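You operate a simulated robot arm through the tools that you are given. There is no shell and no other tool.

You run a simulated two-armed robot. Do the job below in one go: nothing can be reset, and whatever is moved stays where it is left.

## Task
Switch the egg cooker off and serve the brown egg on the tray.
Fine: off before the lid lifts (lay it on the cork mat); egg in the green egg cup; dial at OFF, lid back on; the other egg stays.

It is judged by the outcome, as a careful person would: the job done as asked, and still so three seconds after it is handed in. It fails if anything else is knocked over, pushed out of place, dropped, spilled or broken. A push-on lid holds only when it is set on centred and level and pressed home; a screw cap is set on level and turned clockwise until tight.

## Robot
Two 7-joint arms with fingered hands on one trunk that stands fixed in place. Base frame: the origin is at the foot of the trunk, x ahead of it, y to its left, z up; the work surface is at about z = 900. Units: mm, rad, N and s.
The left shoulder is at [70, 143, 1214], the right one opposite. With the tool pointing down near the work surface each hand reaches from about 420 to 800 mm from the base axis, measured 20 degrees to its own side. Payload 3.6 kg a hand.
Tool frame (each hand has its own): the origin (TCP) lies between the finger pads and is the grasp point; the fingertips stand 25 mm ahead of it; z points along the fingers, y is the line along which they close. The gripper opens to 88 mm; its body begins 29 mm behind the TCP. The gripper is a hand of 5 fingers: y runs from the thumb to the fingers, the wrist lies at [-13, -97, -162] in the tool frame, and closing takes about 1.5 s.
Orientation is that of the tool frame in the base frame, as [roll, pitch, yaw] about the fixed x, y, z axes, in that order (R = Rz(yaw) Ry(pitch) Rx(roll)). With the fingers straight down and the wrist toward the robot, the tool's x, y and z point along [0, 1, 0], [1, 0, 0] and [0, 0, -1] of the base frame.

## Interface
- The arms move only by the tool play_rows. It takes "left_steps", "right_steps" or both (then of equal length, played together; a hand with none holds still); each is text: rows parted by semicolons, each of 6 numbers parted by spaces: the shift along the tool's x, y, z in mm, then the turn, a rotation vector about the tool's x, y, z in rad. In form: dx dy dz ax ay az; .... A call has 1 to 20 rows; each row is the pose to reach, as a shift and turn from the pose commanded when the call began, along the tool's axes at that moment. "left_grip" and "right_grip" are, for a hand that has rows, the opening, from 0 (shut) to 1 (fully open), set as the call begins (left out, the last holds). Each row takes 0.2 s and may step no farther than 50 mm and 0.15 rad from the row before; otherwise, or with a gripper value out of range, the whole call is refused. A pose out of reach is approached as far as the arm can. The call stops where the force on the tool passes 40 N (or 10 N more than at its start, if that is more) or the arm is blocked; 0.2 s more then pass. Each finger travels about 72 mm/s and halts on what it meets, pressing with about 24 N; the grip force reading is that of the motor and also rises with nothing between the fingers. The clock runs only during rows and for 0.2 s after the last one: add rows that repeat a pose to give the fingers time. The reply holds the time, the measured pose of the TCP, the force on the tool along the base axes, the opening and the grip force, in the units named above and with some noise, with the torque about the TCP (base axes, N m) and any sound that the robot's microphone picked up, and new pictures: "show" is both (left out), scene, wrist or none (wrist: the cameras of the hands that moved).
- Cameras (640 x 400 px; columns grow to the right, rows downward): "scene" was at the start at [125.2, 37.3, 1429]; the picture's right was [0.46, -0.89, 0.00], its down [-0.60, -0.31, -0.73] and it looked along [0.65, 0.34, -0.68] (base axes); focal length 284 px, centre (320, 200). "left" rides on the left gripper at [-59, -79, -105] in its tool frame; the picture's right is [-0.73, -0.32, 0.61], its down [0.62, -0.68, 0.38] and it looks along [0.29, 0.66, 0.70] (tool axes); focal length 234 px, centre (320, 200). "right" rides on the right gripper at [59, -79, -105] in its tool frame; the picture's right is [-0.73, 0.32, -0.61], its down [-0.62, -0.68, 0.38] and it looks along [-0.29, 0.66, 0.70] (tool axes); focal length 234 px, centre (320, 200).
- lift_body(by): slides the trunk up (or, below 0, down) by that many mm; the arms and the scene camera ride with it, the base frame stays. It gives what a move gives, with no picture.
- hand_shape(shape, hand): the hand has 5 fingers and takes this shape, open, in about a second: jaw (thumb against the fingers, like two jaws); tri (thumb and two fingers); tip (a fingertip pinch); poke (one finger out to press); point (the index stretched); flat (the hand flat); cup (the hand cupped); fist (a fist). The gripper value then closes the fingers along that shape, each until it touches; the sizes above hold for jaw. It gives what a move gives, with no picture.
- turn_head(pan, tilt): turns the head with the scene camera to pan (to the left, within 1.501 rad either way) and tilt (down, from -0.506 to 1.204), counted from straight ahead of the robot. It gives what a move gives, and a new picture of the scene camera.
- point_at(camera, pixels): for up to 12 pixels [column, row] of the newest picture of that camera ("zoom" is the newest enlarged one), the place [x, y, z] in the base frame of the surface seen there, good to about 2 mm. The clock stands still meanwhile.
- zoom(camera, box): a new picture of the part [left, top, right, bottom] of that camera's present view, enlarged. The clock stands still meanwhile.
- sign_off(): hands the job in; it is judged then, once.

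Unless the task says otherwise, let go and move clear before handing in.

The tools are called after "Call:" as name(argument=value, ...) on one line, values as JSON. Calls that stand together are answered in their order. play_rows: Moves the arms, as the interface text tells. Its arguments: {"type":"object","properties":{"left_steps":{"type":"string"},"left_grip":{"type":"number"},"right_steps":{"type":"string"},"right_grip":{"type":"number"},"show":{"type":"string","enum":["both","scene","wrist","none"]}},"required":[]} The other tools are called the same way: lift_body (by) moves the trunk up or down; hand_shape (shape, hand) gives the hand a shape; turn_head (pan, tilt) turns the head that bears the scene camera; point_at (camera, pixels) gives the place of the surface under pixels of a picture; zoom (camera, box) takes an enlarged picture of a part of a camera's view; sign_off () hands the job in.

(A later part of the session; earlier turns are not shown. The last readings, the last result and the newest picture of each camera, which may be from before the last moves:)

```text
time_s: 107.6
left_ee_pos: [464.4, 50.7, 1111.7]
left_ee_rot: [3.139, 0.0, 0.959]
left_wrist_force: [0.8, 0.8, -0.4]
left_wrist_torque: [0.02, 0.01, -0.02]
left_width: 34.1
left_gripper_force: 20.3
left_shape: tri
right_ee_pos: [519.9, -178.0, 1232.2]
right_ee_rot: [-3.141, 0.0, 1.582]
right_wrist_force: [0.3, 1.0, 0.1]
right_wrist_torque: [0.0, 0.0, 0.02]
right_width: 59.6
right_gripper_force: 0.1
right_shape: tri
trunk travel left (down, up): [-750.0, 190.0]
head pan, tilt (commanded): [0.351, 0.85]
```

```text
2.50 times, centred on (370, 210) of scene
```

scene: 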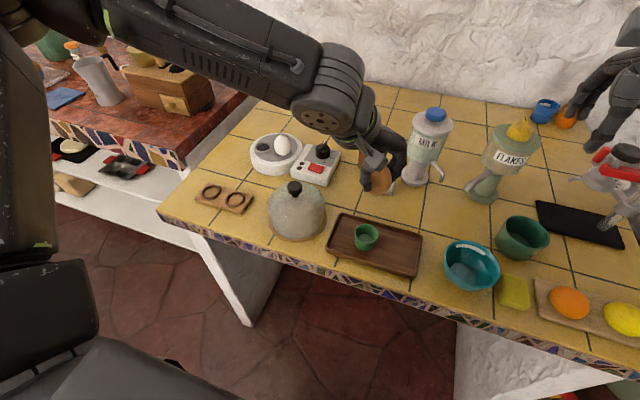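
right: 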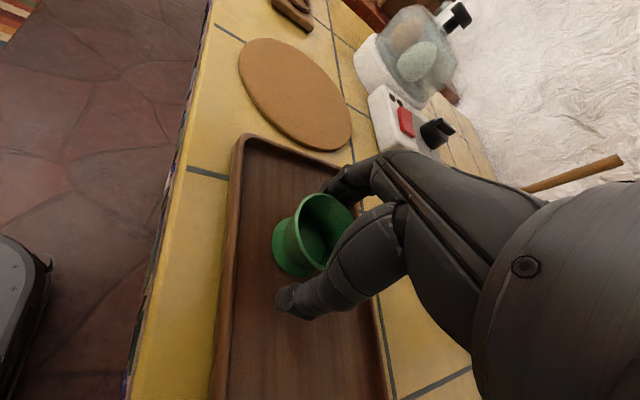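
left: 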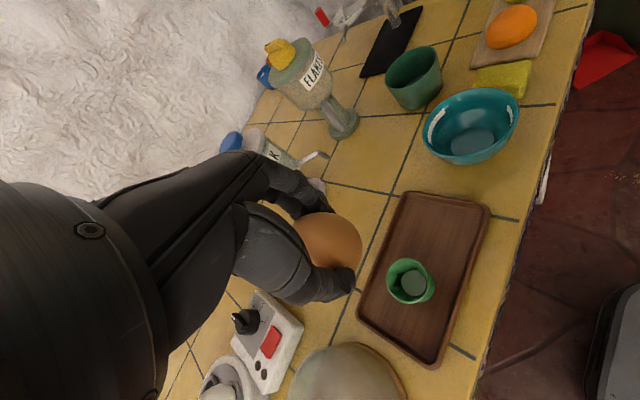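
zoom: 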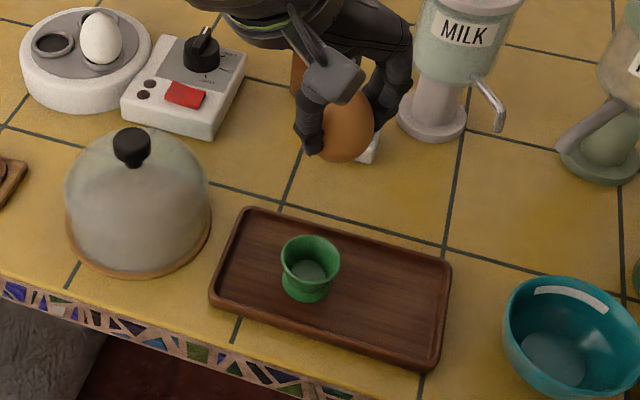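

The egg is held above the tray near the cup. I'll lower to TCP z≈1015 and measure the egg against the cup.

Call:
play_rows(left_steps="1.8 2.4 35 0 0 0; 1.8 2.4 70 0 0 0; 1.8 2.4 95 0 0 0; 1.8 2.4 95 0 0 0", show="none")

Call:
zoom(camera="scene", box=[330, 170, 410, 270])

Call:
zoom(camera="left", box=[240, 150, 440, 340])

```text
time_s: 108.6
left_ee_pos: [470.1, 50.8, 1015.4]
left_ee_rot: [3.14, -0.002, 0.959]
left_wrist_force: [-0.2, 0.8, -0.5]
left_wrist_torque: [0.0, 0.01, -0.01]
left_width: 34.0
left_gripper_force: 19.9
left_shape: tri
right_ee_pos: [518.7, -178.2, 1231.4]
right_ee_rot: [-3.14, 0.001, 1.58]
right_wrist_force: [-0.4, -0.8, -1.0]
right_wrist_torque: [0.02, 0.0, -0.02]
right_width: 59.4
right_gripper_force: 0.2
right_shape: tri
trunk travel left (down, up): [-750.0, 190.0]
head pan, tilt (commanded): [0.351, 0.85]
```

```text
4.00 times, centred on (370, 220) of scene
```

zoom: 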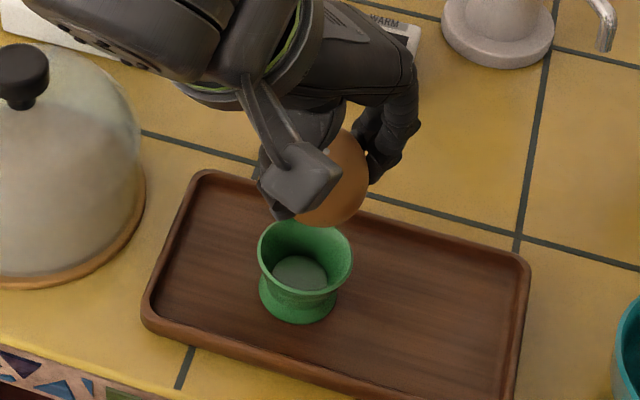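

```text
2.11 times, centred on (340, 245) of left
```

zoom: 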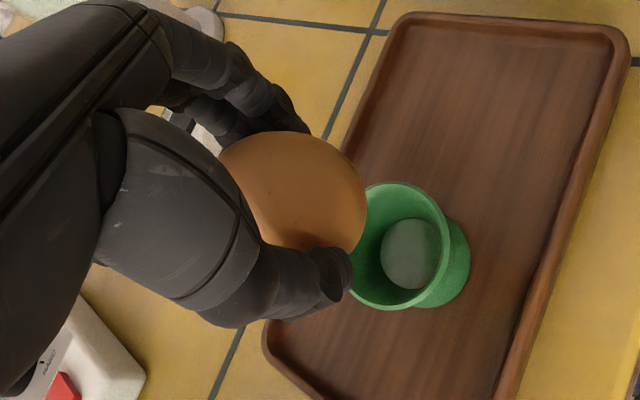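

Call:
point_at(camera="zoom", pixels=[[300, 190], [345, 175], [350, 215], [300, 150], [270, 180], [320, 220], [330, 200], [355, 195]])

Call:
point_at(camera="scene", pixels=[[376.2, 215], [372.5, 221.2], [380, 216.2], [373, 225], [368, 223.5], [379, 208], [377, 222]])

```text
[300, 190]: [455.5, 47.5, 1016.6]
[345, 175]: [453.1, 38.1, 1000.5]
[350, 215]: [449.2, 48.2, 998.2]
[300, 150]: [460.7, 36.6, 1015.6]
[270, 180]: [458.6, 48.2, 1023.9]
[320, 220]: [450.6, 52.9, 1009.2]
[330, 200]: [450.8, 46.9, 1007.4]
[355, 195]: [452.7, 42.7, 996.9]
```

```text
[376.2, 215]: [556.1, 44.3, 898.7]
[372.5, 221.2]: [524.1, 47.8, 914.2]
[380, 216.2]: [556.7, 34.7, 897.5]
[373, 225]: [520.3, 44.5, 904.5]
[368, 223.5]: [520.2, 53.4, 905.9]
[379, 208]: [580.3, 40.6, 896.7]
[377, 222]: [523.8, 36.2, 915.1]
```

The egg axis is at about (470,50.3) versus the cup centre (467.6,51). I'll correct by 2.4 mm and lower to TCP z≈975, where the egg's lower part enters the cup.

Call:
play_rows(left_steps="-0.8 -2.4 0 0 0 0; -0.8 -2.4 14 0 0 0; -0.8 -2.4 26 0 0 0; -0.8 -2.4 34 0 0 0; -0.8 -2.4 39 0 0 0; -0.8 -2.4 39 0 0 0", show="both")

Call:
zoom(camera="scene", box=[330, 180, 410, 270])

Call:
zoom(camera="left", box=[240, 150, 440, 340])

```text
time_s: 110.0
left_ee_pos: [467.2, 58.8, 982.4]
left_ee_rot: [3.14, 0.0, 0.959]
left_wrist_force: [0.2, -1.1, 0.4]
left_wrist_torque: [0.0, 0.03, -0.01]
left_width: 34.1
left_gripper_force: 20.0
left_shape: tri
left hand out of reach, approached as far as the arm can: row 4, 5, 6
right_ee_pos: [519.2, -178.6, 1232.9]
right_ee_rot: [-3.141, -0.001, 1.581]
right_wrist_force: [0.5, -0.2, 0.5]
right_wrist_torque: [0.01, -0.01, 0.0]
right_width: 59.6
right_gripper_force: 0.1
right_shape: tri
trunk travel left (down, up): [-750.0, 190.0]
head pan, tilt (commanded): [0.351, 0.85]
```

scene: 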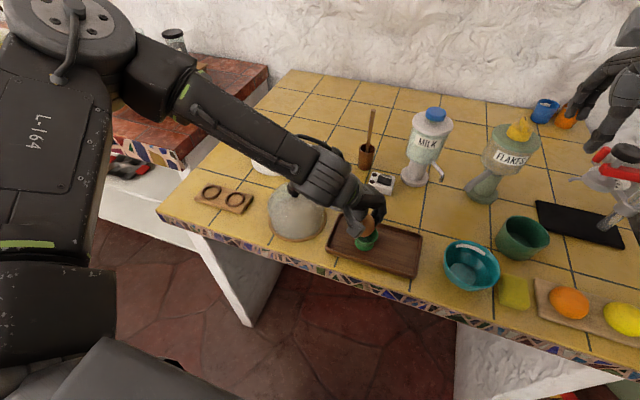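
left: 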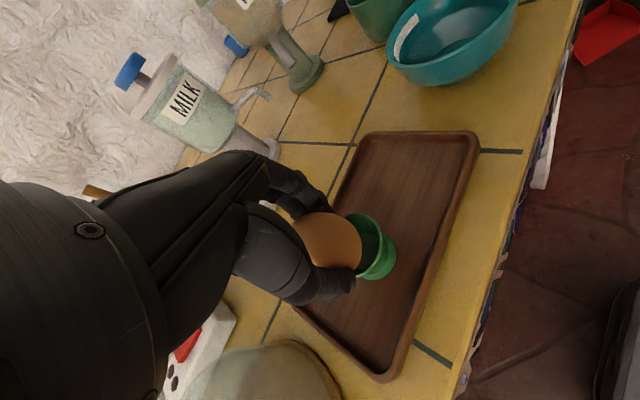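

```text
4.44 times, centred on (370, 225) of scene
```

zoom: 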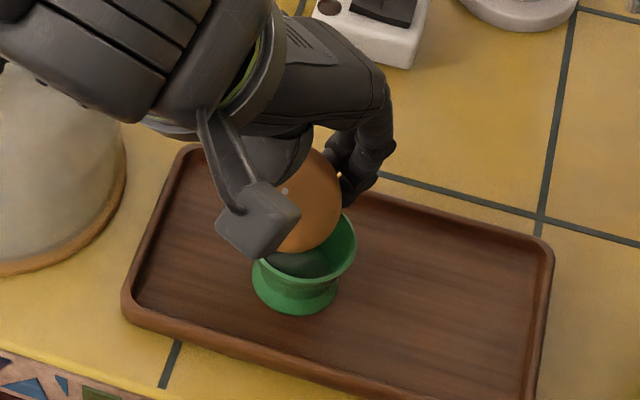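

```text
2.11 times, centred on (340, 245) of left
```

zoom: 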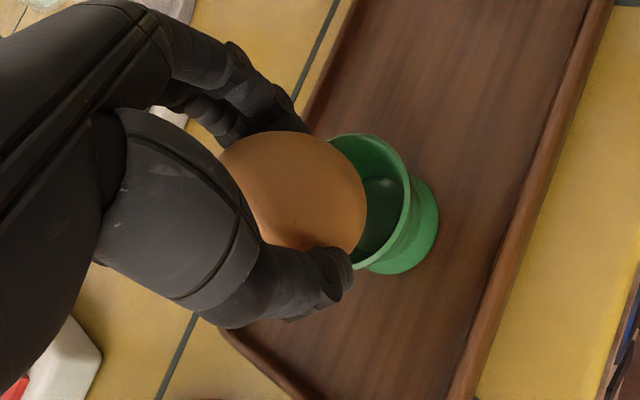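

The arm ran out of range below z≈989 and drifted to (467,58.8,982), with no contact. I'll first rise back up, and check the forearm's height over the lid.

Call:
point_at(camera="scene", pixels=[[300, 165], [320, 190], [250, 130], [330, 200], [200, 90], [295, 187], [345, 215]])

Call:
play_rows(left_steps="0 0 -30 0 0 0; 3 0 -60 0 0 0; 3 0 -95 0 0 0; 3 0 -130 0 0 0; 3 0 -130 0 0 0", show="both")

```text
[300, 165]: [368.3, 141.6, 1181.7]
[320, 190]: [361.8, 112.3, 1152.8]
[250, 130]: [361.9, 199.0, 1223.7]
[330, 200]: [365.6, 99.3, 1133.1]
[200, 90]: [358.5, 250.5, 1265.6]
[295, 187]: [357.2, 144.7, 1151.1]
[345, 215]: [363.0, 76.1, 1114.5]
```

```text
time_s: 111.2
left_ee_pos: [468.9, 62.0, 1111.6]
left_ee_rot: [-3.141, -0.001, 0.957]
left_wrist_force: [1.3, 0.0, -0.3]
left_wrist_torque: [-0.01, -0.01, 0.03]
left_width: 33.8
left_gripper_force: 19.6
left_shape: tri
right_ee_pos: [520.7, -177.8, 1231.1]
right_ee_rot: [-3.141, 0.001, 1.582]
right_wrist_force: [-0.5, -0.4, -0.1]
right_wrist_torque: [0.02, -0.03, -0.01]
right_width: 59.6
right_gripper_force: 0.1
right_shape: tri
trunk travel left (down, up): [-750.0, 190.0]
head pan, tilt (commanded): [0.351, 0.85]
```

scene: 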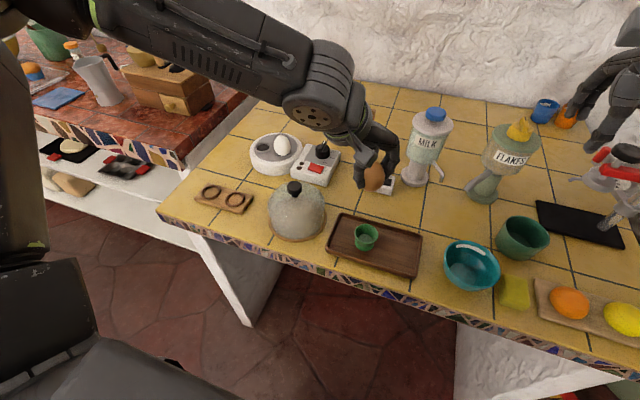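
left: 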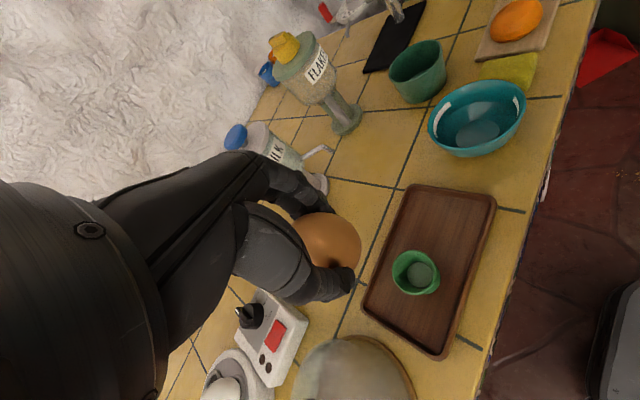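

Forearm stayed well above the lid. Lowering the trunk by 80 mm gives the arm room to go lower here; the egg stays well above the cup.

Call:
lift_body(by=-80)

Call:
play_rows(left_steps="-8 5 0 0 0 0; -8 5 15 0 0 0; -8 5 30 0 0 0; -8 5 30 0 0 0", show="both")

Call:
zoom(camera="left", box=[240, 150, 440, 340])

```text
time_s: 112.3
left_ee_pos: [467.3, 61.6, 1032.5]
left_ee_rot: [3.14, 0.0, 0.96]
left_wrist_force: [0.1, -0.7, 0.1]
left_wrist_torque: [-0.05, -0.03, -0.02]
left_width: 33.9
left_gripper_force: 20.2
left_shape: tri
right_ee_pos: [519.2, -178.8, 1152.3]
right_ee_rot: [-3.141, 0.0, 1.58]
right_wrist_force: [-0.7, 0.0, 0.2]
right_wrist_torque: [0.01, -0.03, -0.01]
right_width: 59.4
right_gripper_force: 0.0
right_shape: tri
trunk travel left (down, up): [-670.0, 270.0]
head pan, tilt (commanded): [0.351, 0.85]
```

```text
time_s: 113.3
left_ee_pos: [466.1, 51.3, 1002.6]
left_ee_rot: [-3.141, -0.001, 0.96]
left_wrist_force: [0.3, -0.3, -0.6]
left_wrist_torque: [0.0, -0.01, -0.01]
left_width: 33.8
left_gripper_force: 20.3
left_shape: tri
right_ee_pos: [518.8, -178.1, 1152.5]
right_ee_rot: [3.141, -0.002, 1.581]
right_wrist_force: [0.3, 0.1, 0.8]
right_wrist_torque: [-0.01, 0.02, -0.02]
right_width: 59.8
right_gripper_force: 0.1
right_shape: tri
trunk travel left (down, up): [-670.0, 270.0]
head pan, tilt (commanded): [0.351, 0.85]
```

scene: 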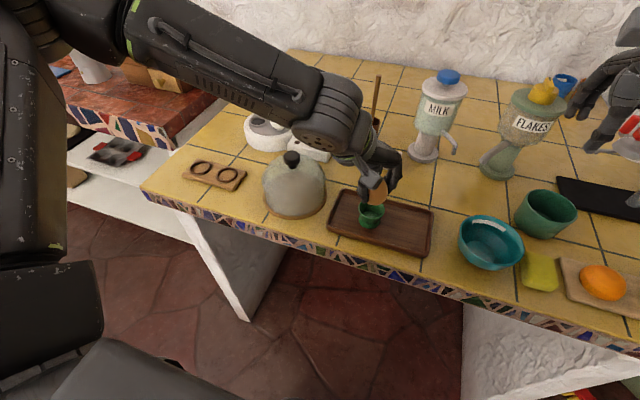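
left: 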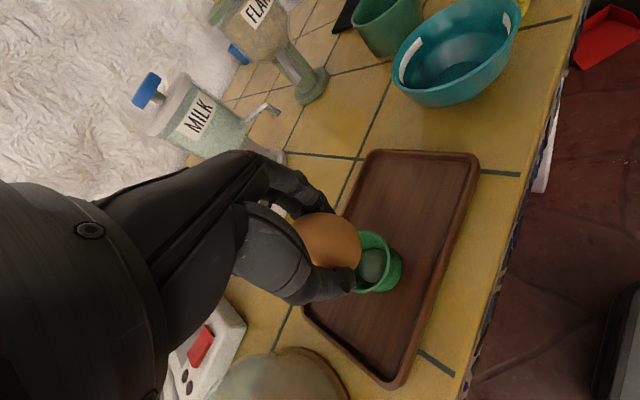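

```text
2.11 times, centred on (340, 245) of left
```

zoom: 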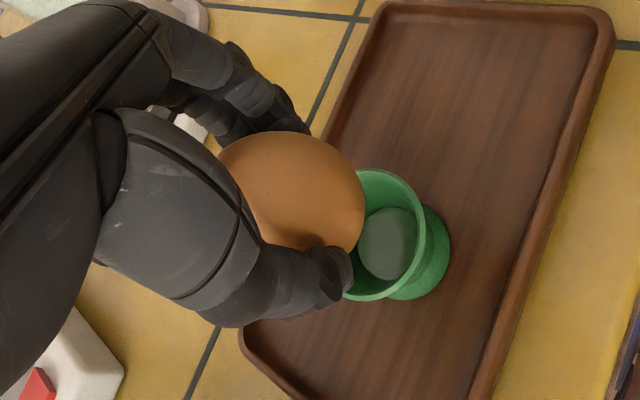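

Now in range at (466,51,1003). I'll measure egg and cup rim together from fresh views.

Call:
point_at(camera="zoom", pixels=[[345, 175], [350, 215], [355, 195], [330, 160], [335, 235], [300, 190], [380, 172], [420, 235], [385, 298], [410, 195]])

Call:
zoom(camera="scene", box=[340, 160, 410, 240])

Call:
point_at(camera="zoom", pixels=[[360, 130], [345, 150], [380, 150], [360, 170], [330, 160], [300, 230], [240, 240], [370, 240], [300, 270]])

```text
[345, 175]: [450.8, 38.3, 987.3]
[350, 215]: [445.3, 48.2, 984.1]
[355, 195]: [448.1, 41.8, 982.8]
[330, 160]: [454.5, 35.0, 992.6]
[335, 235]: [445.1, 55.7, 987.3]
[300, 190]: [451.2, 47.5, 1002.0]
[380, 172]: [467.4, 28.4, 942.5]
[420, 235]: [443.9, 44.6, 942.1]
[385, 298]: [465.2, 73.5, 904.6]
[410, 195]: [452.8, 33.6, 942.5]
```

```text
5.00 times, centred on (375, 200) of scene
```

zoom: 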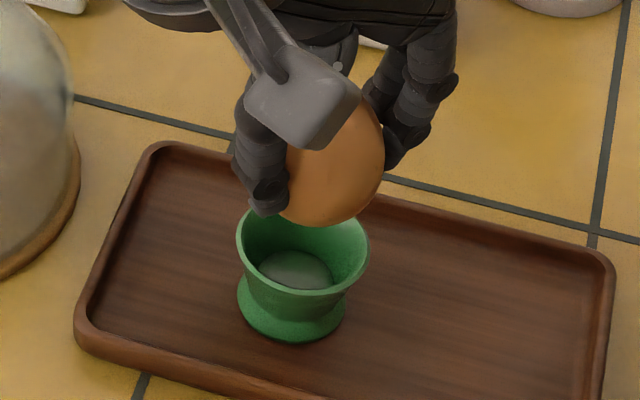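

```text
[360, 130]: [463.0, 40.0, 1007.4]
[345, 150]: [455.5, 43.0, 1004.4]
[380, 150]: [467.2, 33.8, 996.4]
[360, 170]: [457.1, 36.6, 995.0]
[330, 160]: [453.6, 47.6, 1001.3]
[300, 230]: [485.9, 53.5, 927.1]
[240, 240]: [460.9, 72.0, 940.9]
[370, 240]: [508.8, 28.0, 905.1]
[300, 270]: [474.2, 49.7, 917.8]
```

Egg axis (466,51) and cup centre (467,51) agree within 1 mm. I'll lower in steps to TCP z≈972, watching for contact.

Call:
play_rows(left_steps="0.4 0.6 10 0 0 0; 0.4 0.6 18 0 0 0; 0.4 0.6 24 0 0 0; 0.4 0.6 28 0 0 0; 0.4 0.6 31 0 0 0; 0.4 0.6 31 0 0 0", show="none")

Call:
zoom(camera="left", box=[240, 150, 440, 340])

Call:
zoom(camera="scene", box=[340, 160, 410, 240])

```text
time_s: 114.7
left_ee_pos: [468.1, 52.5, 971.4]
left_ee_rot: [-3.141, -0.001, 0.958]
left_wrist_force: [-0.5, -0.8, 0.5]
left_wrist_torque: [0.0, -0.01, 0.0]
left_width: 33.9
left_gripper_force: 20.0
left_shape: tri
right_ee_pos: [519.0, -178.7, 1151.9]
right_ee_rot: [3.141, 0.001, 1.582]
right_wrist_force: [0.4, -0.3, -0.2]
right_wrist_torque: [-0.01, -0.03, -0.03]
right_width: 59.7
right_gripper_force: 0.1
right_shape: tri
trunk travel left (down, up): [-670.0, 270.0]
head pan, tilt (commanded): [0.351, 0.85]
```

```text
2.11 times, centred on (340, 245) of left
```

zoom: 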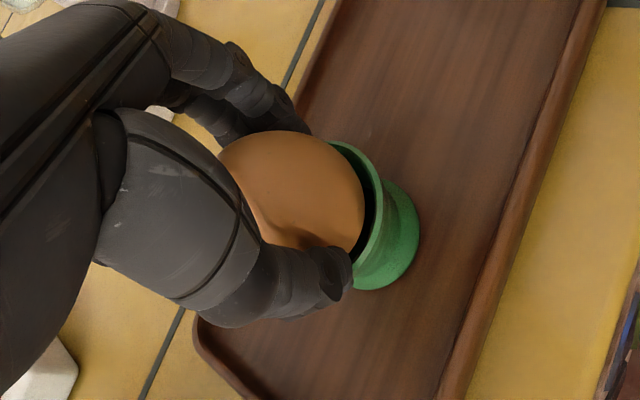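

```text
5.00 times, centred on (375, 200) of scene
```

zoom: 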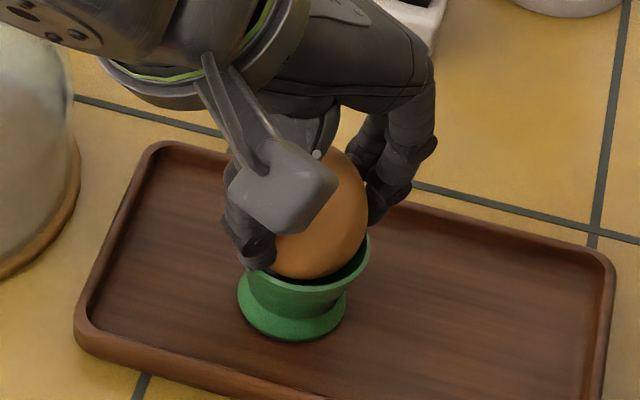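

The egg is entering the cup with no contact yet. I'll go down 2 mm at a time, a further 5 mm, watching the force.

Call:
play_rows(left_steps="0 -0.5 2 0 0 0; 0 -0.5 3.5 0 0 0; 0 -0.5 5 0 0 0; 0 -0.5 5 0 0 0", show="none")

Call:
zoom(camera="scene", box=[345, 170, 395, 230])

Call:
zoom(camera="left", box=[270, 190, 400, 310])

```text
time_s: 115.7
left_ee_pos: [467.0, 51.8, 966.9]
left_ee_rot: [3.137, -0.002, 0.957]
left_wrist_force: [1.4, -1.6, 10.3]
left_wrist_torque: [-0.04, -0.08, -0.01]
left_width: 34.4
left_gripper_force: 19.7
left_shape: tri
right_ee_pos: [518.7, -179.3, 1152.7]
right_ee_rot: [-3.141, 0.0, 1.582]
right_wrist_force: [-0.4, 0.6, -0.6]
right_wrist_torque: [0.01, 0.01, 0.0]
right_width: 59.7
right_gripper_force: 0.0
right_shape: tri
trunk travel left (down, up): [-670.0, 270.0]
head pan, tilt (commanded): [0.351, 0.85]
```

```text
6.67 times, centred on (370, 200) of scene
```

zoom: 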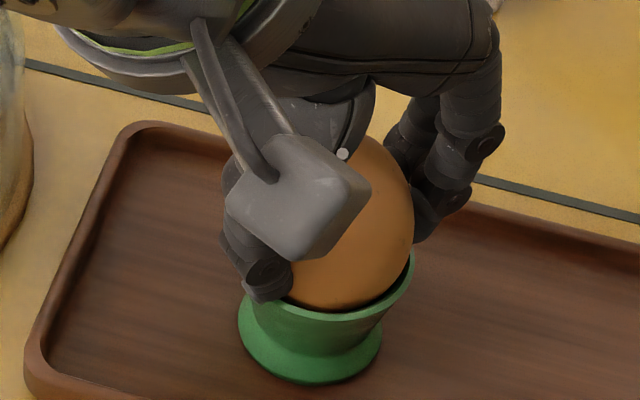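

```text
3.33 times, centred on (335, 250) of left
```

zoom: 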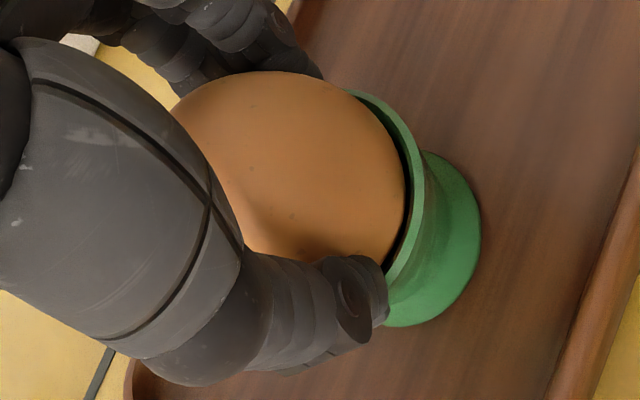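

Contact at 10 N: the egg is resting in the cup. I'll ease up 1 mm and open slowly.

Call:
play_rows(left_steps="0 0 -1 0 0 0; 0 0 -1 0 0 0; 0 0 -1 0 0 0", left_grip=0.48, show="none")

Call:
zoom(camera="scene", box=[345, 170, 395, 230])

Call:
zoom(camera="left", box=[270, 190, 400, 310])

```text
time_s: 116.5
left_ee_pos: [468.9, 53.2, 966.4]
left_ee_rot: [-3.14, -0.002, 0.959]
left_wrist_force: [-0.1, 1.0, 0.0]
left_wrist_torque: [-0.01, 0.0, -0.01]
left_width: 42.1
left_gripper_force: 0.0
left_shape: tri
right_ee_pos: [520.7, -178.5, 1151.7]
right_ee_rot: [3.141, 0.001, 1.582]
right_wrist_force: [0.0, -0.8, -0.3]
right_wrist_torque: [0.0, -0.05, -0.01]
right_width: 59.7
right_gripper_force: 0.0
right_shape: tri
trunk travel left (down, up): [-670.0, 270.0]
head pan, tilt (commanded): [0.351, 0.85]
```

```text
6.67 times, centred on (370, 200) of scene
```

zoom: 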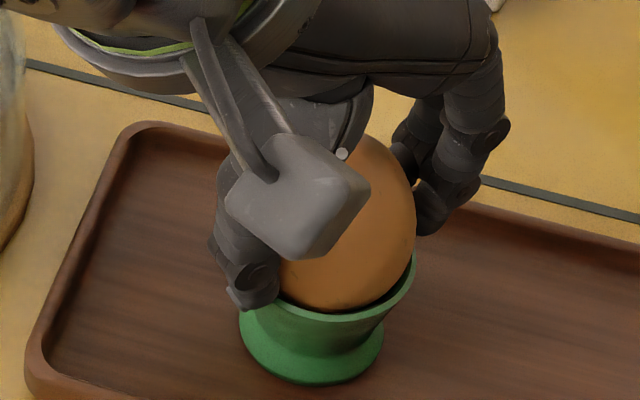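

```text
3.33 times, centred on (335, 250) of left
```

zoom: 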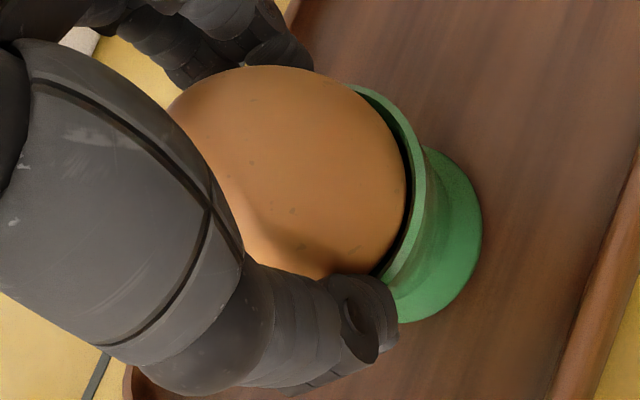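

The egg sits steadily in the cup with the fingers just off it. I'll open wider and lift straight up.

Call:
play_rows(left_steps="0 0 0 0 0 0; 0 0 0 0 0 0; 0 0 -8 0 0 0; 0 0 -25 0 0 0; 0 0 -60 0 0 0; 0 0 -105 0 0 0; 0 0 -150 0 0 0; 0 0 -150 0 0 0", left_grip=0.75, show="both")

Call:
zoom(camera="scene", box=[330, 160, 430, 260])

```text
time_s: 118.3
left_ee_pos: [467.2, 52.3, 1119.5]
left_ee_rot: [3.141, 0.0, 0.96]
left_wrist_force: [0.4, -0.7, 0.6]
left_wrist_torque: [0.0, 0.0, 0.0]
left_width: 65.9
left_gripper_force: 0.2
left_shape: tri
right_ee_pos: [519.9, -178.2, 1150.5]
right_ee_rot: [-3.14, 0.001, 1.582]
right_wrist_force: [-0.2, 0.3, 0.1]
right_wrist_torque: [0.01, 0.0, -0.02]
right_width: 59.5
right_gripper_force: 0.0
right_shape: tri
trunk travel left (down, up): [-670.0, 270.0]
head pan, tilt (commanded): [0.351, 0.85]
```

scene: 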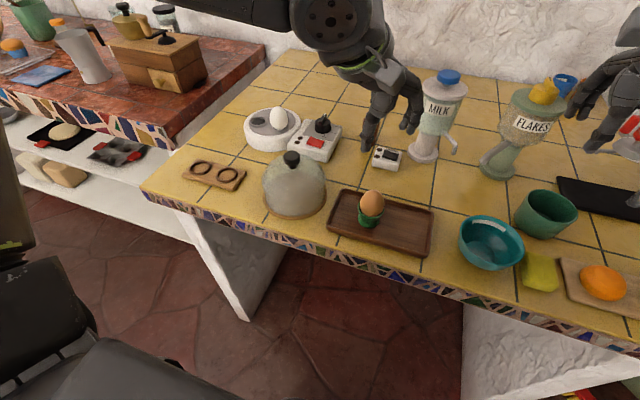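
left: 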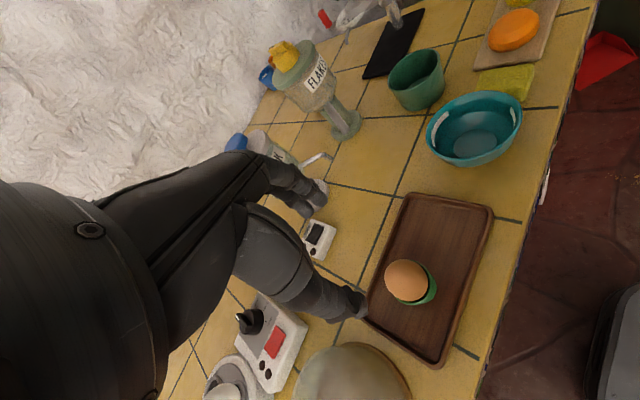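

```text
4.00 times, centred on (380, 210) of scene
```

zoom: 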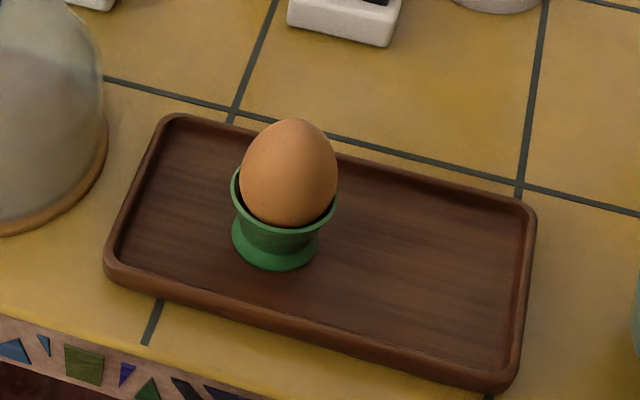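

The brown egg stands in the green cup on the tray. Now I'll raise the trunk back, and measure the lid's knob on the mat for re-gripping.

Call:
lift_body(by=80)

Call:
play_rows(left_steps="10 10 0 0 0 -0.1; 25 0 0 0 0 -0.2; 45 -15 0 0 0 -0.3; 60 -35 0 0 0 -0.4; 75 -55 0 0 0 -0.5; 90 -60 0 0 0 -0.59; 90 -60 0 0 0 -0.59", show="both")

Call:
zoom(camera="scene", box=[255, 170, 335, 250])

```text
time_s: 119.5
left_ee_pos: [467.1, 51.4, 1197.8]
left_ee_rot: [3.141, -0.002, 0.961]
left_wrist_force: [0.3, 0.0, 0.0]
left_wrist_torque: [-0.01, -0.04, 0.02]
left_width: 66.0
left_gripper_force: 0.0
left_shape: tri
right_ee_pos: [518.3, -179.2, 1232.6]
right_ee_rot: [-3.141, 0.002, 1.581]
right_wrist_force: [0.5, -0.1, 0.3]
right_wrist_torque: [0.01, 0.01, 0.0]
right_width: 59.7
right_gripper_force: 0.1
right_shape: tri
trunk travel left (down, up): [-750.0, 190.0]
head pan, tilt (commanded): [0.351, 0.85]
```

```text
time_s: 121.1
left_ee_pos: [468.6, 159.0, 1196.6]
left_ee_rot: [3.139, 0.001, 1.55]
left_wrist_force: [0.0, -0.3, 0.0]
left_wrist_torque: [0.01, -0.03, 0.01]
left_width: 65.9
left_gripper_force: 0.0
left_shape: tri
right_ee_pos: [519.5, -178.3, 1231.0]
right_ee_rot: [-3.141, -0.001, 1.582]
right_wrist_force: [0.0, -0.4, -0.1]
right_wrist_torque: [0.01, -0.04, 0.03]
right_width: 59.5
right_gripper_force: 0.1
right_shape: tri
trunk travel left (down, up): [-750.0, 190.0]
head pan, tilt (commanded): [0.351, 0.85]
```

scene: 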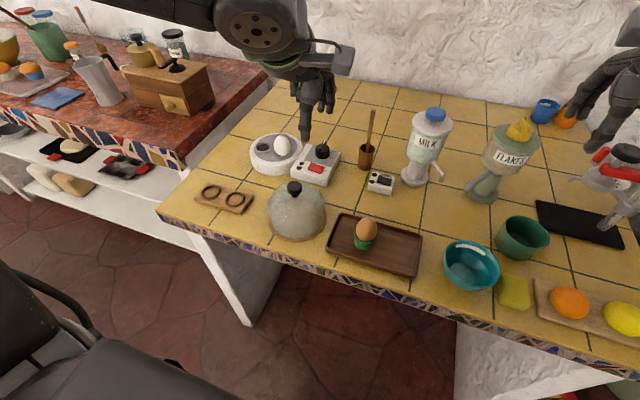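
left: 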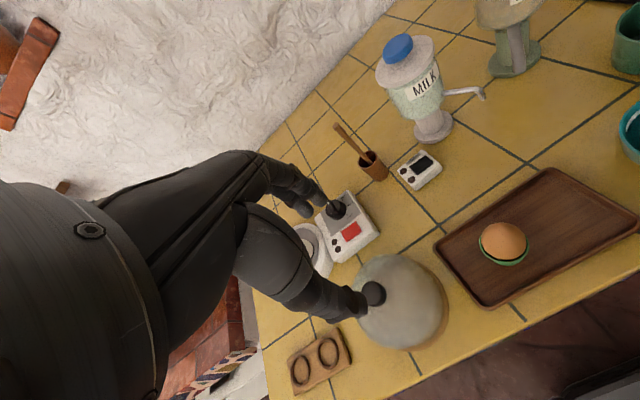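

```text
5.00 times, centred on (295, 210) of scene
```

zoom: 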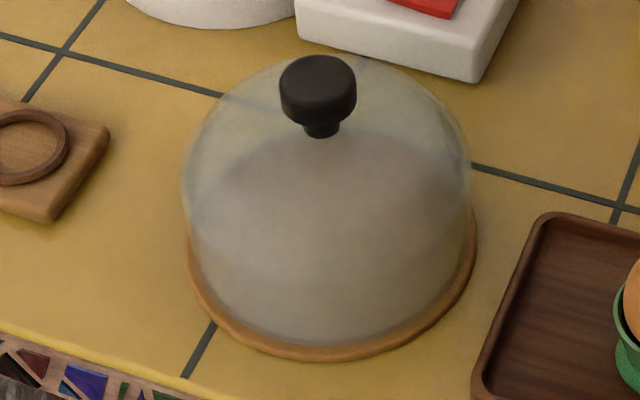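

Call:
zoom(camera="scene", box=[284, 176, 308, 198])

Call:
point_at(camera="zoom", pixels=[[210, 190], [410, 180], [300, 105], [310, 160], [315, 215], [250, 130], [370, 125]])

```text
16.00 times, centred on (296, 187) of scene
```

zoom: 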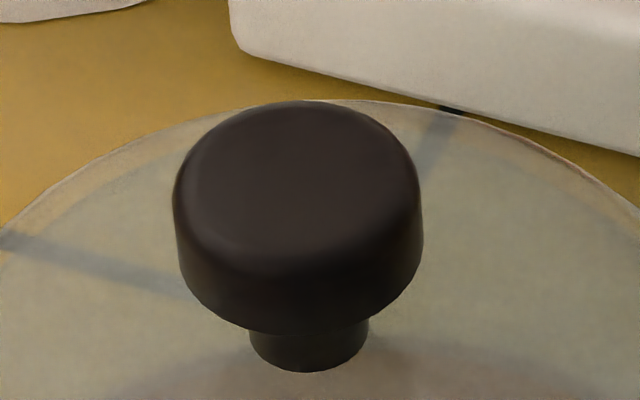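

```text
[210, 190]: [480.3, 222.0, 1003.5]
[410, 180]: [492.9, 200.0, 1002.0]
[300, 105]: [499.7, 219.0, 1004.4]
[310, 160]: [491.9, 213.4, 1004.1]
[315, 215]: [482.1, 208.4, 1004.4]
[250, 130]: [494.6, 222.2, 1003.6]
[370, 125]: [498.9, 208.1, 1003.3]
```

The knob is now centred at about (487,212.4), top z≈1004. I'll hover over it with the left hand and check with its own camera.

Call:
play_rows(left_steps="27 9 20 0 0 0; 53.8 17.3 55 0 0 0; 53.8 17.3 96 0 0 0; 53.8 17.3 96 0 0 0", left_grip=0.7, show="both")

Call:
zoom(camera="left", box=[330, 210, 430, 310])

```text
time_s: 122.1
left_ee_pos: [488.8, 212.5, 1102.4]
left_ee_rot: [3.139, 0.0, 1.548]
left_wrist_force: [0.0, 0.2, 0.4]
left_wrist_torque: [0.03, 0.0, -0.01]
left_width: 62.1
left_gripper_force: 0.1
left_shape: tri
right_ee_pos: [518.7, -177.5, 1232.6]
right_ee_rot: [3.141, 0.0, 1.582]
right_wrist_force: [0.3, -0.1, 0.3]
right_wrist_torque: [0.03, -0.03, 0.01]
right_width: 59.9
right_gripper_force: 0.1
right_shape: tri
trunk travel left (down, up): [-750.0, 190.0]
head pan, tilt (commanded): [0.351, 0.85]
```

scene: 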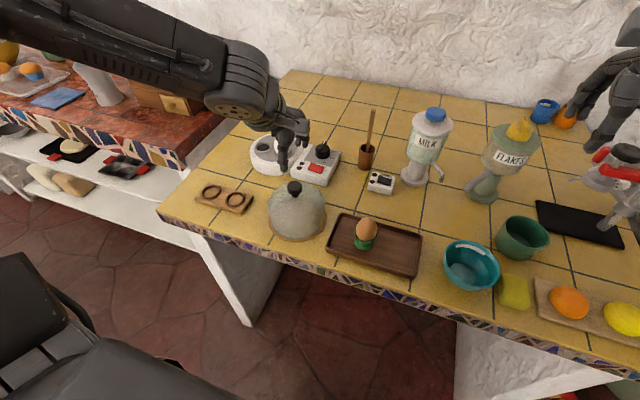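
left: 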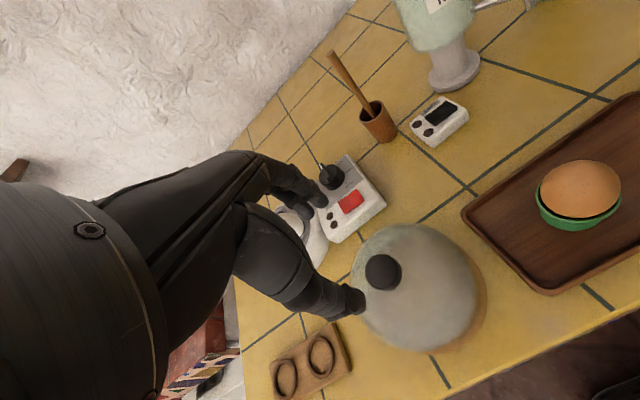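

```text
4.00 times, centred on (380, 260) of left
```

zoom: 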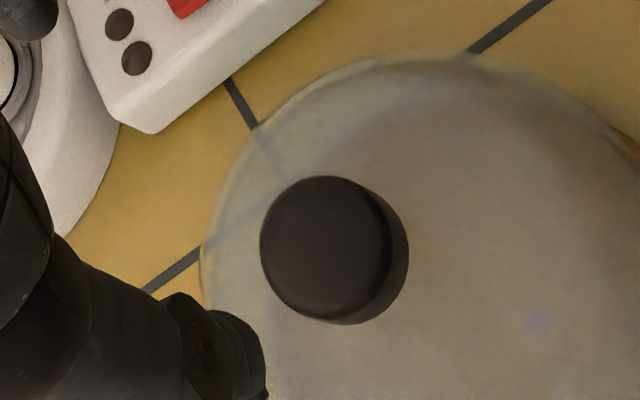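

Call:
point_at(camera="zoom", pixels=[[265, 245], [390, 240], [325, 182], [330, 312], [330, 245], [285, 200], [370, 295], [375, 195], [280, 290]])

```text
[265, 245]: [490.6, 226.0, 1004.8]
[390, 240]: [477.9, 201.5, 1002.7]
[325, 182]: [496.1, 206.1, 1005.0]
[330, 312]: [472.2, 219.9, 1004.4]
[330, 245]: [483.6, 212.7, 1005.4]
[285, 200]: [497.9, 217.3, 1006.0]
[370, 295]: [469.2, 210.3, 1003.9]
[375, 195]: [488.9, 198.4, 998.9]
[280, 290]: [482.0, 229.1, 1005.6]
```

The knob centre averages (485,213). I'll shift 2.5 mm, descend to TCP z≈1005 and grip it.

Call:
play_rows(left_steps="0.5 -2.5 30 0 0 0; 0.5 -2.5 65 0 0 0; 0.5 -2.5 87 0 0 0; 0.5 -2.5 97 0 0 0; 0.5 -2.5 97 0 0 0; 0.5 -2.5 97 0 0 0", show="none")

Call:
zoom(camera="left", box=[240, 150, 440, 340])

Call:
zoom(camera="scene", box=[255, 150, 345, 250])

```text
time_s: 123.5
left_ee_pos: [485.4, 214.7, 1005.4]
left_ee_rot: [3.139, 0.0, 1.551]
left_wrist_force: [-0.1, 0.0, 0.8]
left_wrist_torque: [-0.02, -0.02, 0.0]
left_width: 62.1
left_gripper_force: 0.1
left_shape: tri
right_ee_pos: [518.7, -178.4, 1233.1]
right_ee_rot: [-3.141, -0.001, 1.582]
right_wrist_force: [-0.5, 0.6, 0.1]
right_wrist_torque: [0.02, 0.03, -0.03]
right_width: 59.5
right_gripper_force: 0.0
right_shape: tri
trunk travel left (down, up): [-750.0, 190.0]
head pan, tilt (commanded): [0.351, 0.85]
```

```text
2.11 times, centred on (340, 245) of left
```

zoom: 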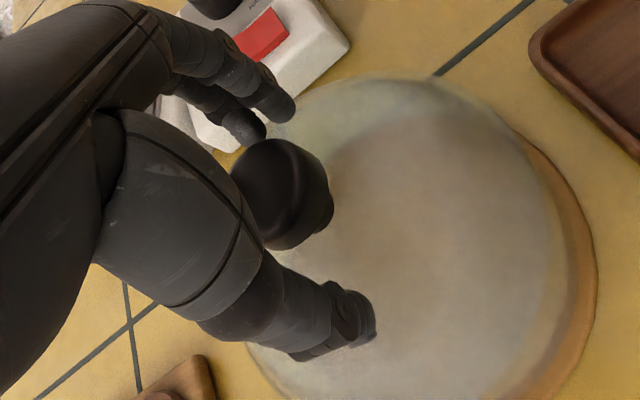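

```text
4.00 times, centred on (300, 200) of scene
```

zoom: 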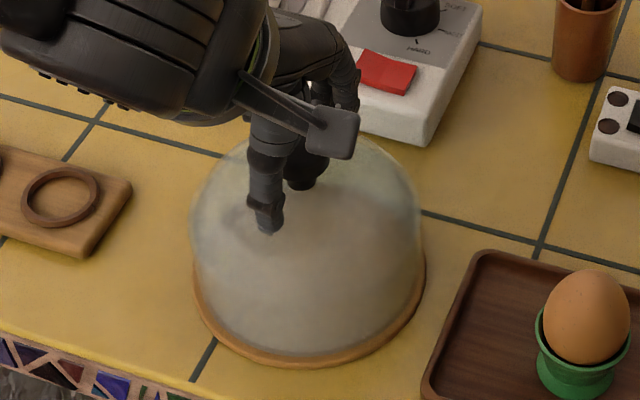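

Fingers are around the knob without touching. I'll close on it.

Call:
play_rows(left_steps="0 0 0 0 0 0; 0 0 0 0 0 0; 0 0 0 0 0 0; 0 0 0 0 0 0; 0 0 0 0 0 0; 0 0 0 0 0 0", left_grip=0.1, show="none")

Call:
zoom(camera="left", box=[240, 150, 440, 340])

Call:
zoom(camera="scene", box=[255, 150, 345, 250])

```text
time_s: 124.9
left_ee_pos: [486.7, 214.1, 1005.5]
left_ee_rot: [3.139, 0.0, 1.55]
left_wrist_force: [-0.6, -0.4, -0.5]
left_wrist_torque: [-0.02, -0.03, -0.02]
left_width: 21.2
left_gripper_force: 23.8
left_shape: tri
right_ee_pos: [518.2, -178.8, 1232.1]
right_ee_rot: [-3.141, -0.001, 1.581]
right_wrist_force: [-0.1, -0.4, 0.6]
right_wrist_torque: [0.0, -0.02, -0.02]
right_width: 59.5
right_gripper_force: 0.1
right_shape: tri
trunk travel left (down, up): [-750.0, 190.0]
head pan, tilt (commanded): [0.351, 0.85]
```

```text
2.11 times, centred on (340, 245) of left
```

zoom: 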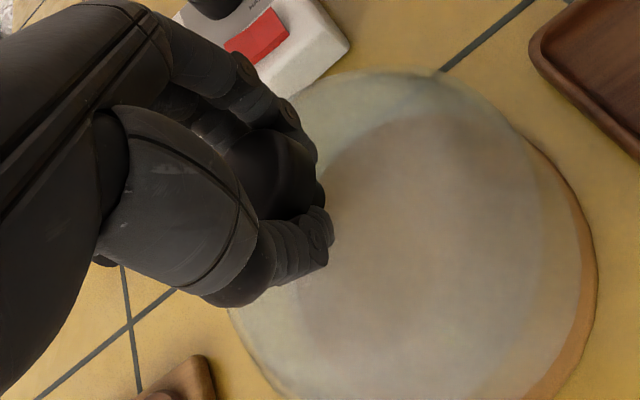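

```text
4.00 times, centred on (300, 200) of scene
```

zoom: 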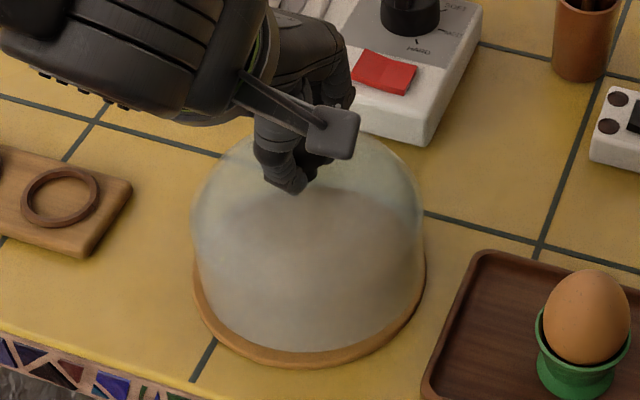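

The knob is held at 24 N. I'll lift 30 mm and check the lid hangs level.

Call:
play_rows(left_steps="0 0 -5 0 0 0; 0 0 -15 0 0 0; 0 0 -30 0 0 0; 0 0 -30 0 0 0", show="none")

Call:
zoom(camera="scene", box=[255, 140, 345, 250])

Call:
zoom(camera="left", box=[240, 150, 500, 390])

```text
time_s: 125.9
left_ee_pos: [486.2, 214.3, 1036.4]
left_ee_rot: [3.139, -0.001, 1.549]
left_wrist_force: [0.2, 0.2, -1.2]
left_wrist_torque: [-0.02, 0.02, -0.03]
left_width: 20.9
left_gripper_force: 23.8
left_shape: tri
right_ee_pos: [519.6, -179.0, 1230.7]
right_ee_rot: [3.141, 0.002, 1.581]
right_wrist_force: [0.2, 0.8, -0.6]
right_wrist_torque: [-0.03, -0.01, 0.02]
right_width: 59.4
right_gripper_force: 0.1
right_shape: tri
trunk travel left (down, up): [-750.0, 190.0]
head pan, tilt (commanded): [0.351, 0.85]
```

```text
3.64 times, centred on (300, 195) of scene
```

zoom: 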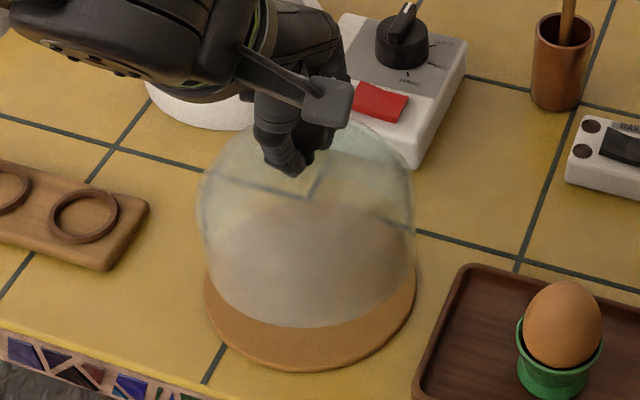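

```text
1.67 times, centred on (370, 270) of left
```

zoom: 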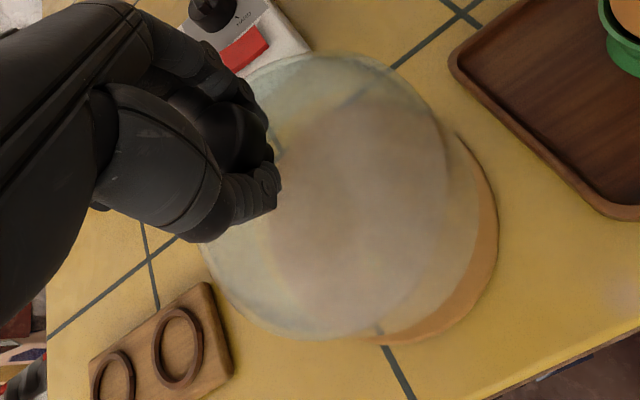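

Call:
zoom(camera="scene", box=[270, 165, 330, 235])

```text
5.71 times, centred on (300, 200) of scene
```

zoom: 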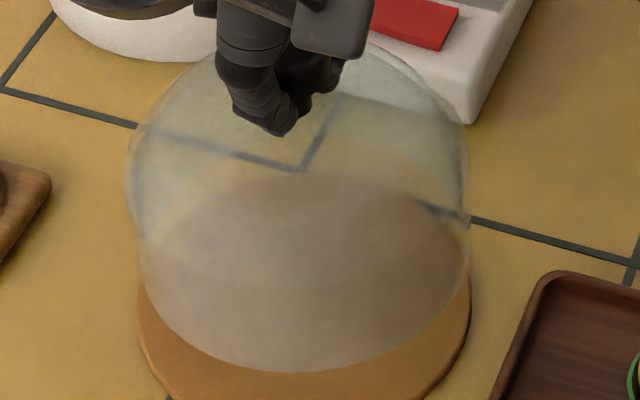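

The lid hangs level. I'll lift it to TCP z≈1136 and carry it over the cooker, aiming at TCP (657.4,349).

Call:
play_rows(left_steps="0 0 -35 0 0 0; 0 0 -70 0 0 0; 0 0 -100 0 0 0; 23 28 -100 0 0 0; 46 56 -100 0 0 0; 69 84 -100 0 0 0; 92 112 -100 0 0 0; 115 140 -100 0 0 0; 138.5 168.5 -100 0 0 0; 138.5 168.5 -100 0 0 0; 138.5 168.5 -100 0 0 0", show="both")

Call:
zoom(camera="scene", box=[230, 60, 330, 180])

Call:
zoom(camera="left", box=[240, 150, 540, 390])

```text
time_s: 128.3
left_ee_pos: [657.8, 349.3, 1136.3]
left_ee_rot: [3.139, 0.002, 1.547]
left_wrist_force: [-0.1, -0.4, -0.8]
left_wrist_torque: [0.03, 0.02, 0.0]
left_width: 21.0
left_gripper_force: 23.9
left_shape: tri
right_ee_pos: [519.3, -178.7, 1232.8]
right_ee_rot: [-3.141, 0.001, 1.58]
right_wrist_force: [-0.5, 0.1, 0.0]
right_wrist_torque: [0.03, 0.04, 0.0]
right_width: 59.5
right_gripper_force: 0.2
right_shape: tri
trunk travel left (down, up): [-750.0, 190.0]
head pan, tilt (commanded): [0.351, 0.85]
```

scene: 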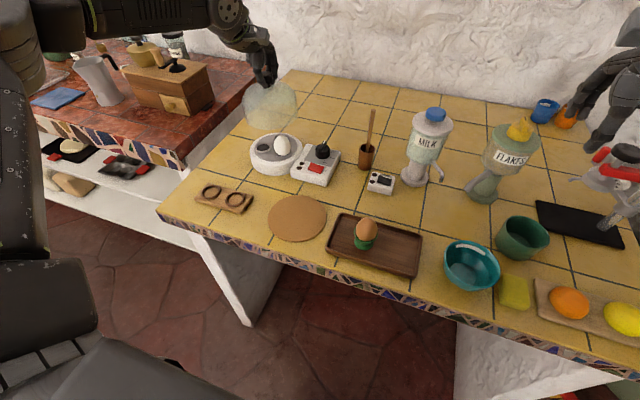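
left: 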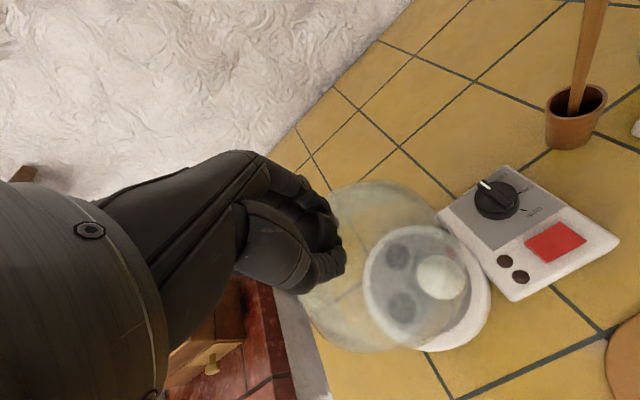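

```text
3.33 times, centred on (280, 120) of scene
```

zoom: 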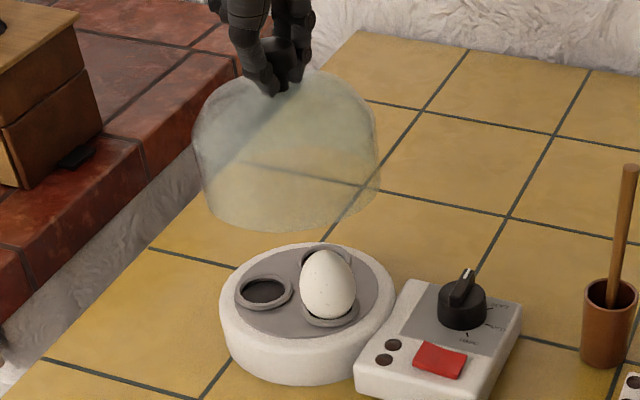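

```text
1.67 times, centred on (390, 270) of left
```

zoom: 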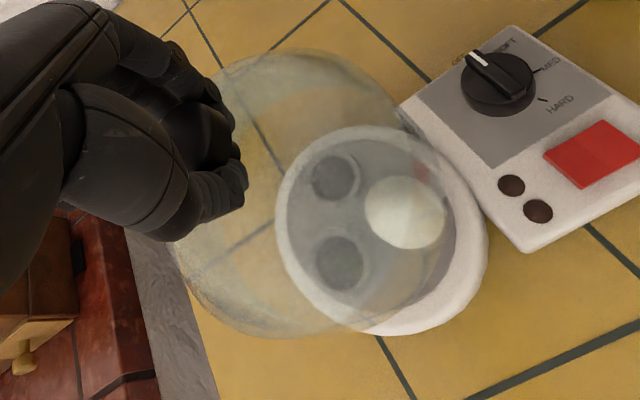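

The lid hangs level over the cooker. I'll measure the base ring's centre exactly with the lid out of the way.

Call:
zoom(camera="scene", box=[244, 128, 304, 178])

Call:
point_at(camera="zoom", pixels=[[150, 150], [460, 150], [290, 60], [280, 245], [110, 150], [480, 175], [170, 90], [400, 90], [180, 220], [400, 230]])

```text
8.00 times, centred on (274, 153) of scene
```

zoom: 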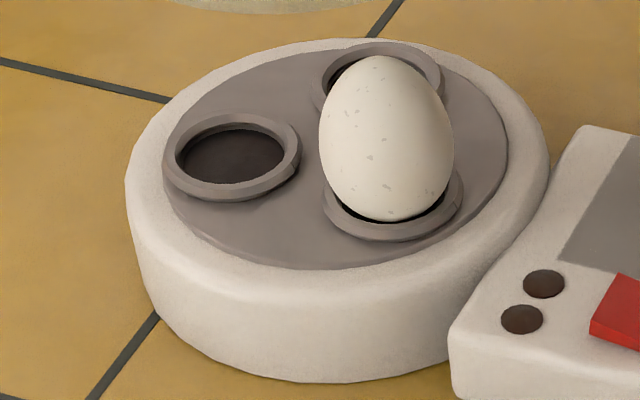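

```text
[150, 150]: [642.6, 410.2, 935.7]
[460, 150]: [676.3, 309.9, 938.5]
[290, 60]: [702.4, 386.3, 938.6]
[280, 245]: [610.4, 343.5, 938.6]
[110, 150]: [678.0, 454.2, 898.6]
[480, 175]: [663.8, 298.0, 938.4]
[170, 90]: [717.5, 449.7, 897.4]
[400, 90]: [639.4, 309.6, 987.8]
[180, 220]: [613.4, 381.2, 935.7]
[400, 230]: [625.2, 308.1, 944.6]
```

Call:
point_at(camera="zoom", pixels=[[166, 185], [505, 140], [310, 265], [300, 53], [220, 243], [470, 215], [440, 65], [215, 85], [200, 228], [490, 185], [400, 255], [260, 63]])

```text
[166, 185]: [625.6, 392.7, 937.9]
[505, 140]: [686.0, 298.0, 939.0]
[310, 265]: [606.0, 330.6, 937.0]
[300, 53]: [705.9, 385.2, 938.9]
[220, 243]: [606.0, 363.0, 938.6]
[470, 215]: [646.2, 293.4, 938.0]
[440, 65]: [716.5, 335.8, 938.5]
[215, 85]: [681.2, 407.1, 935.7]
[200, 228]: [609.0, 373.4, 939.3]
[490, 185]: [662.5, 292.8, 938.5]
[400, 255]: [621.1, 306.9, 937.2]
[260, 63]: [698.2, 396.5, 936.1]
```

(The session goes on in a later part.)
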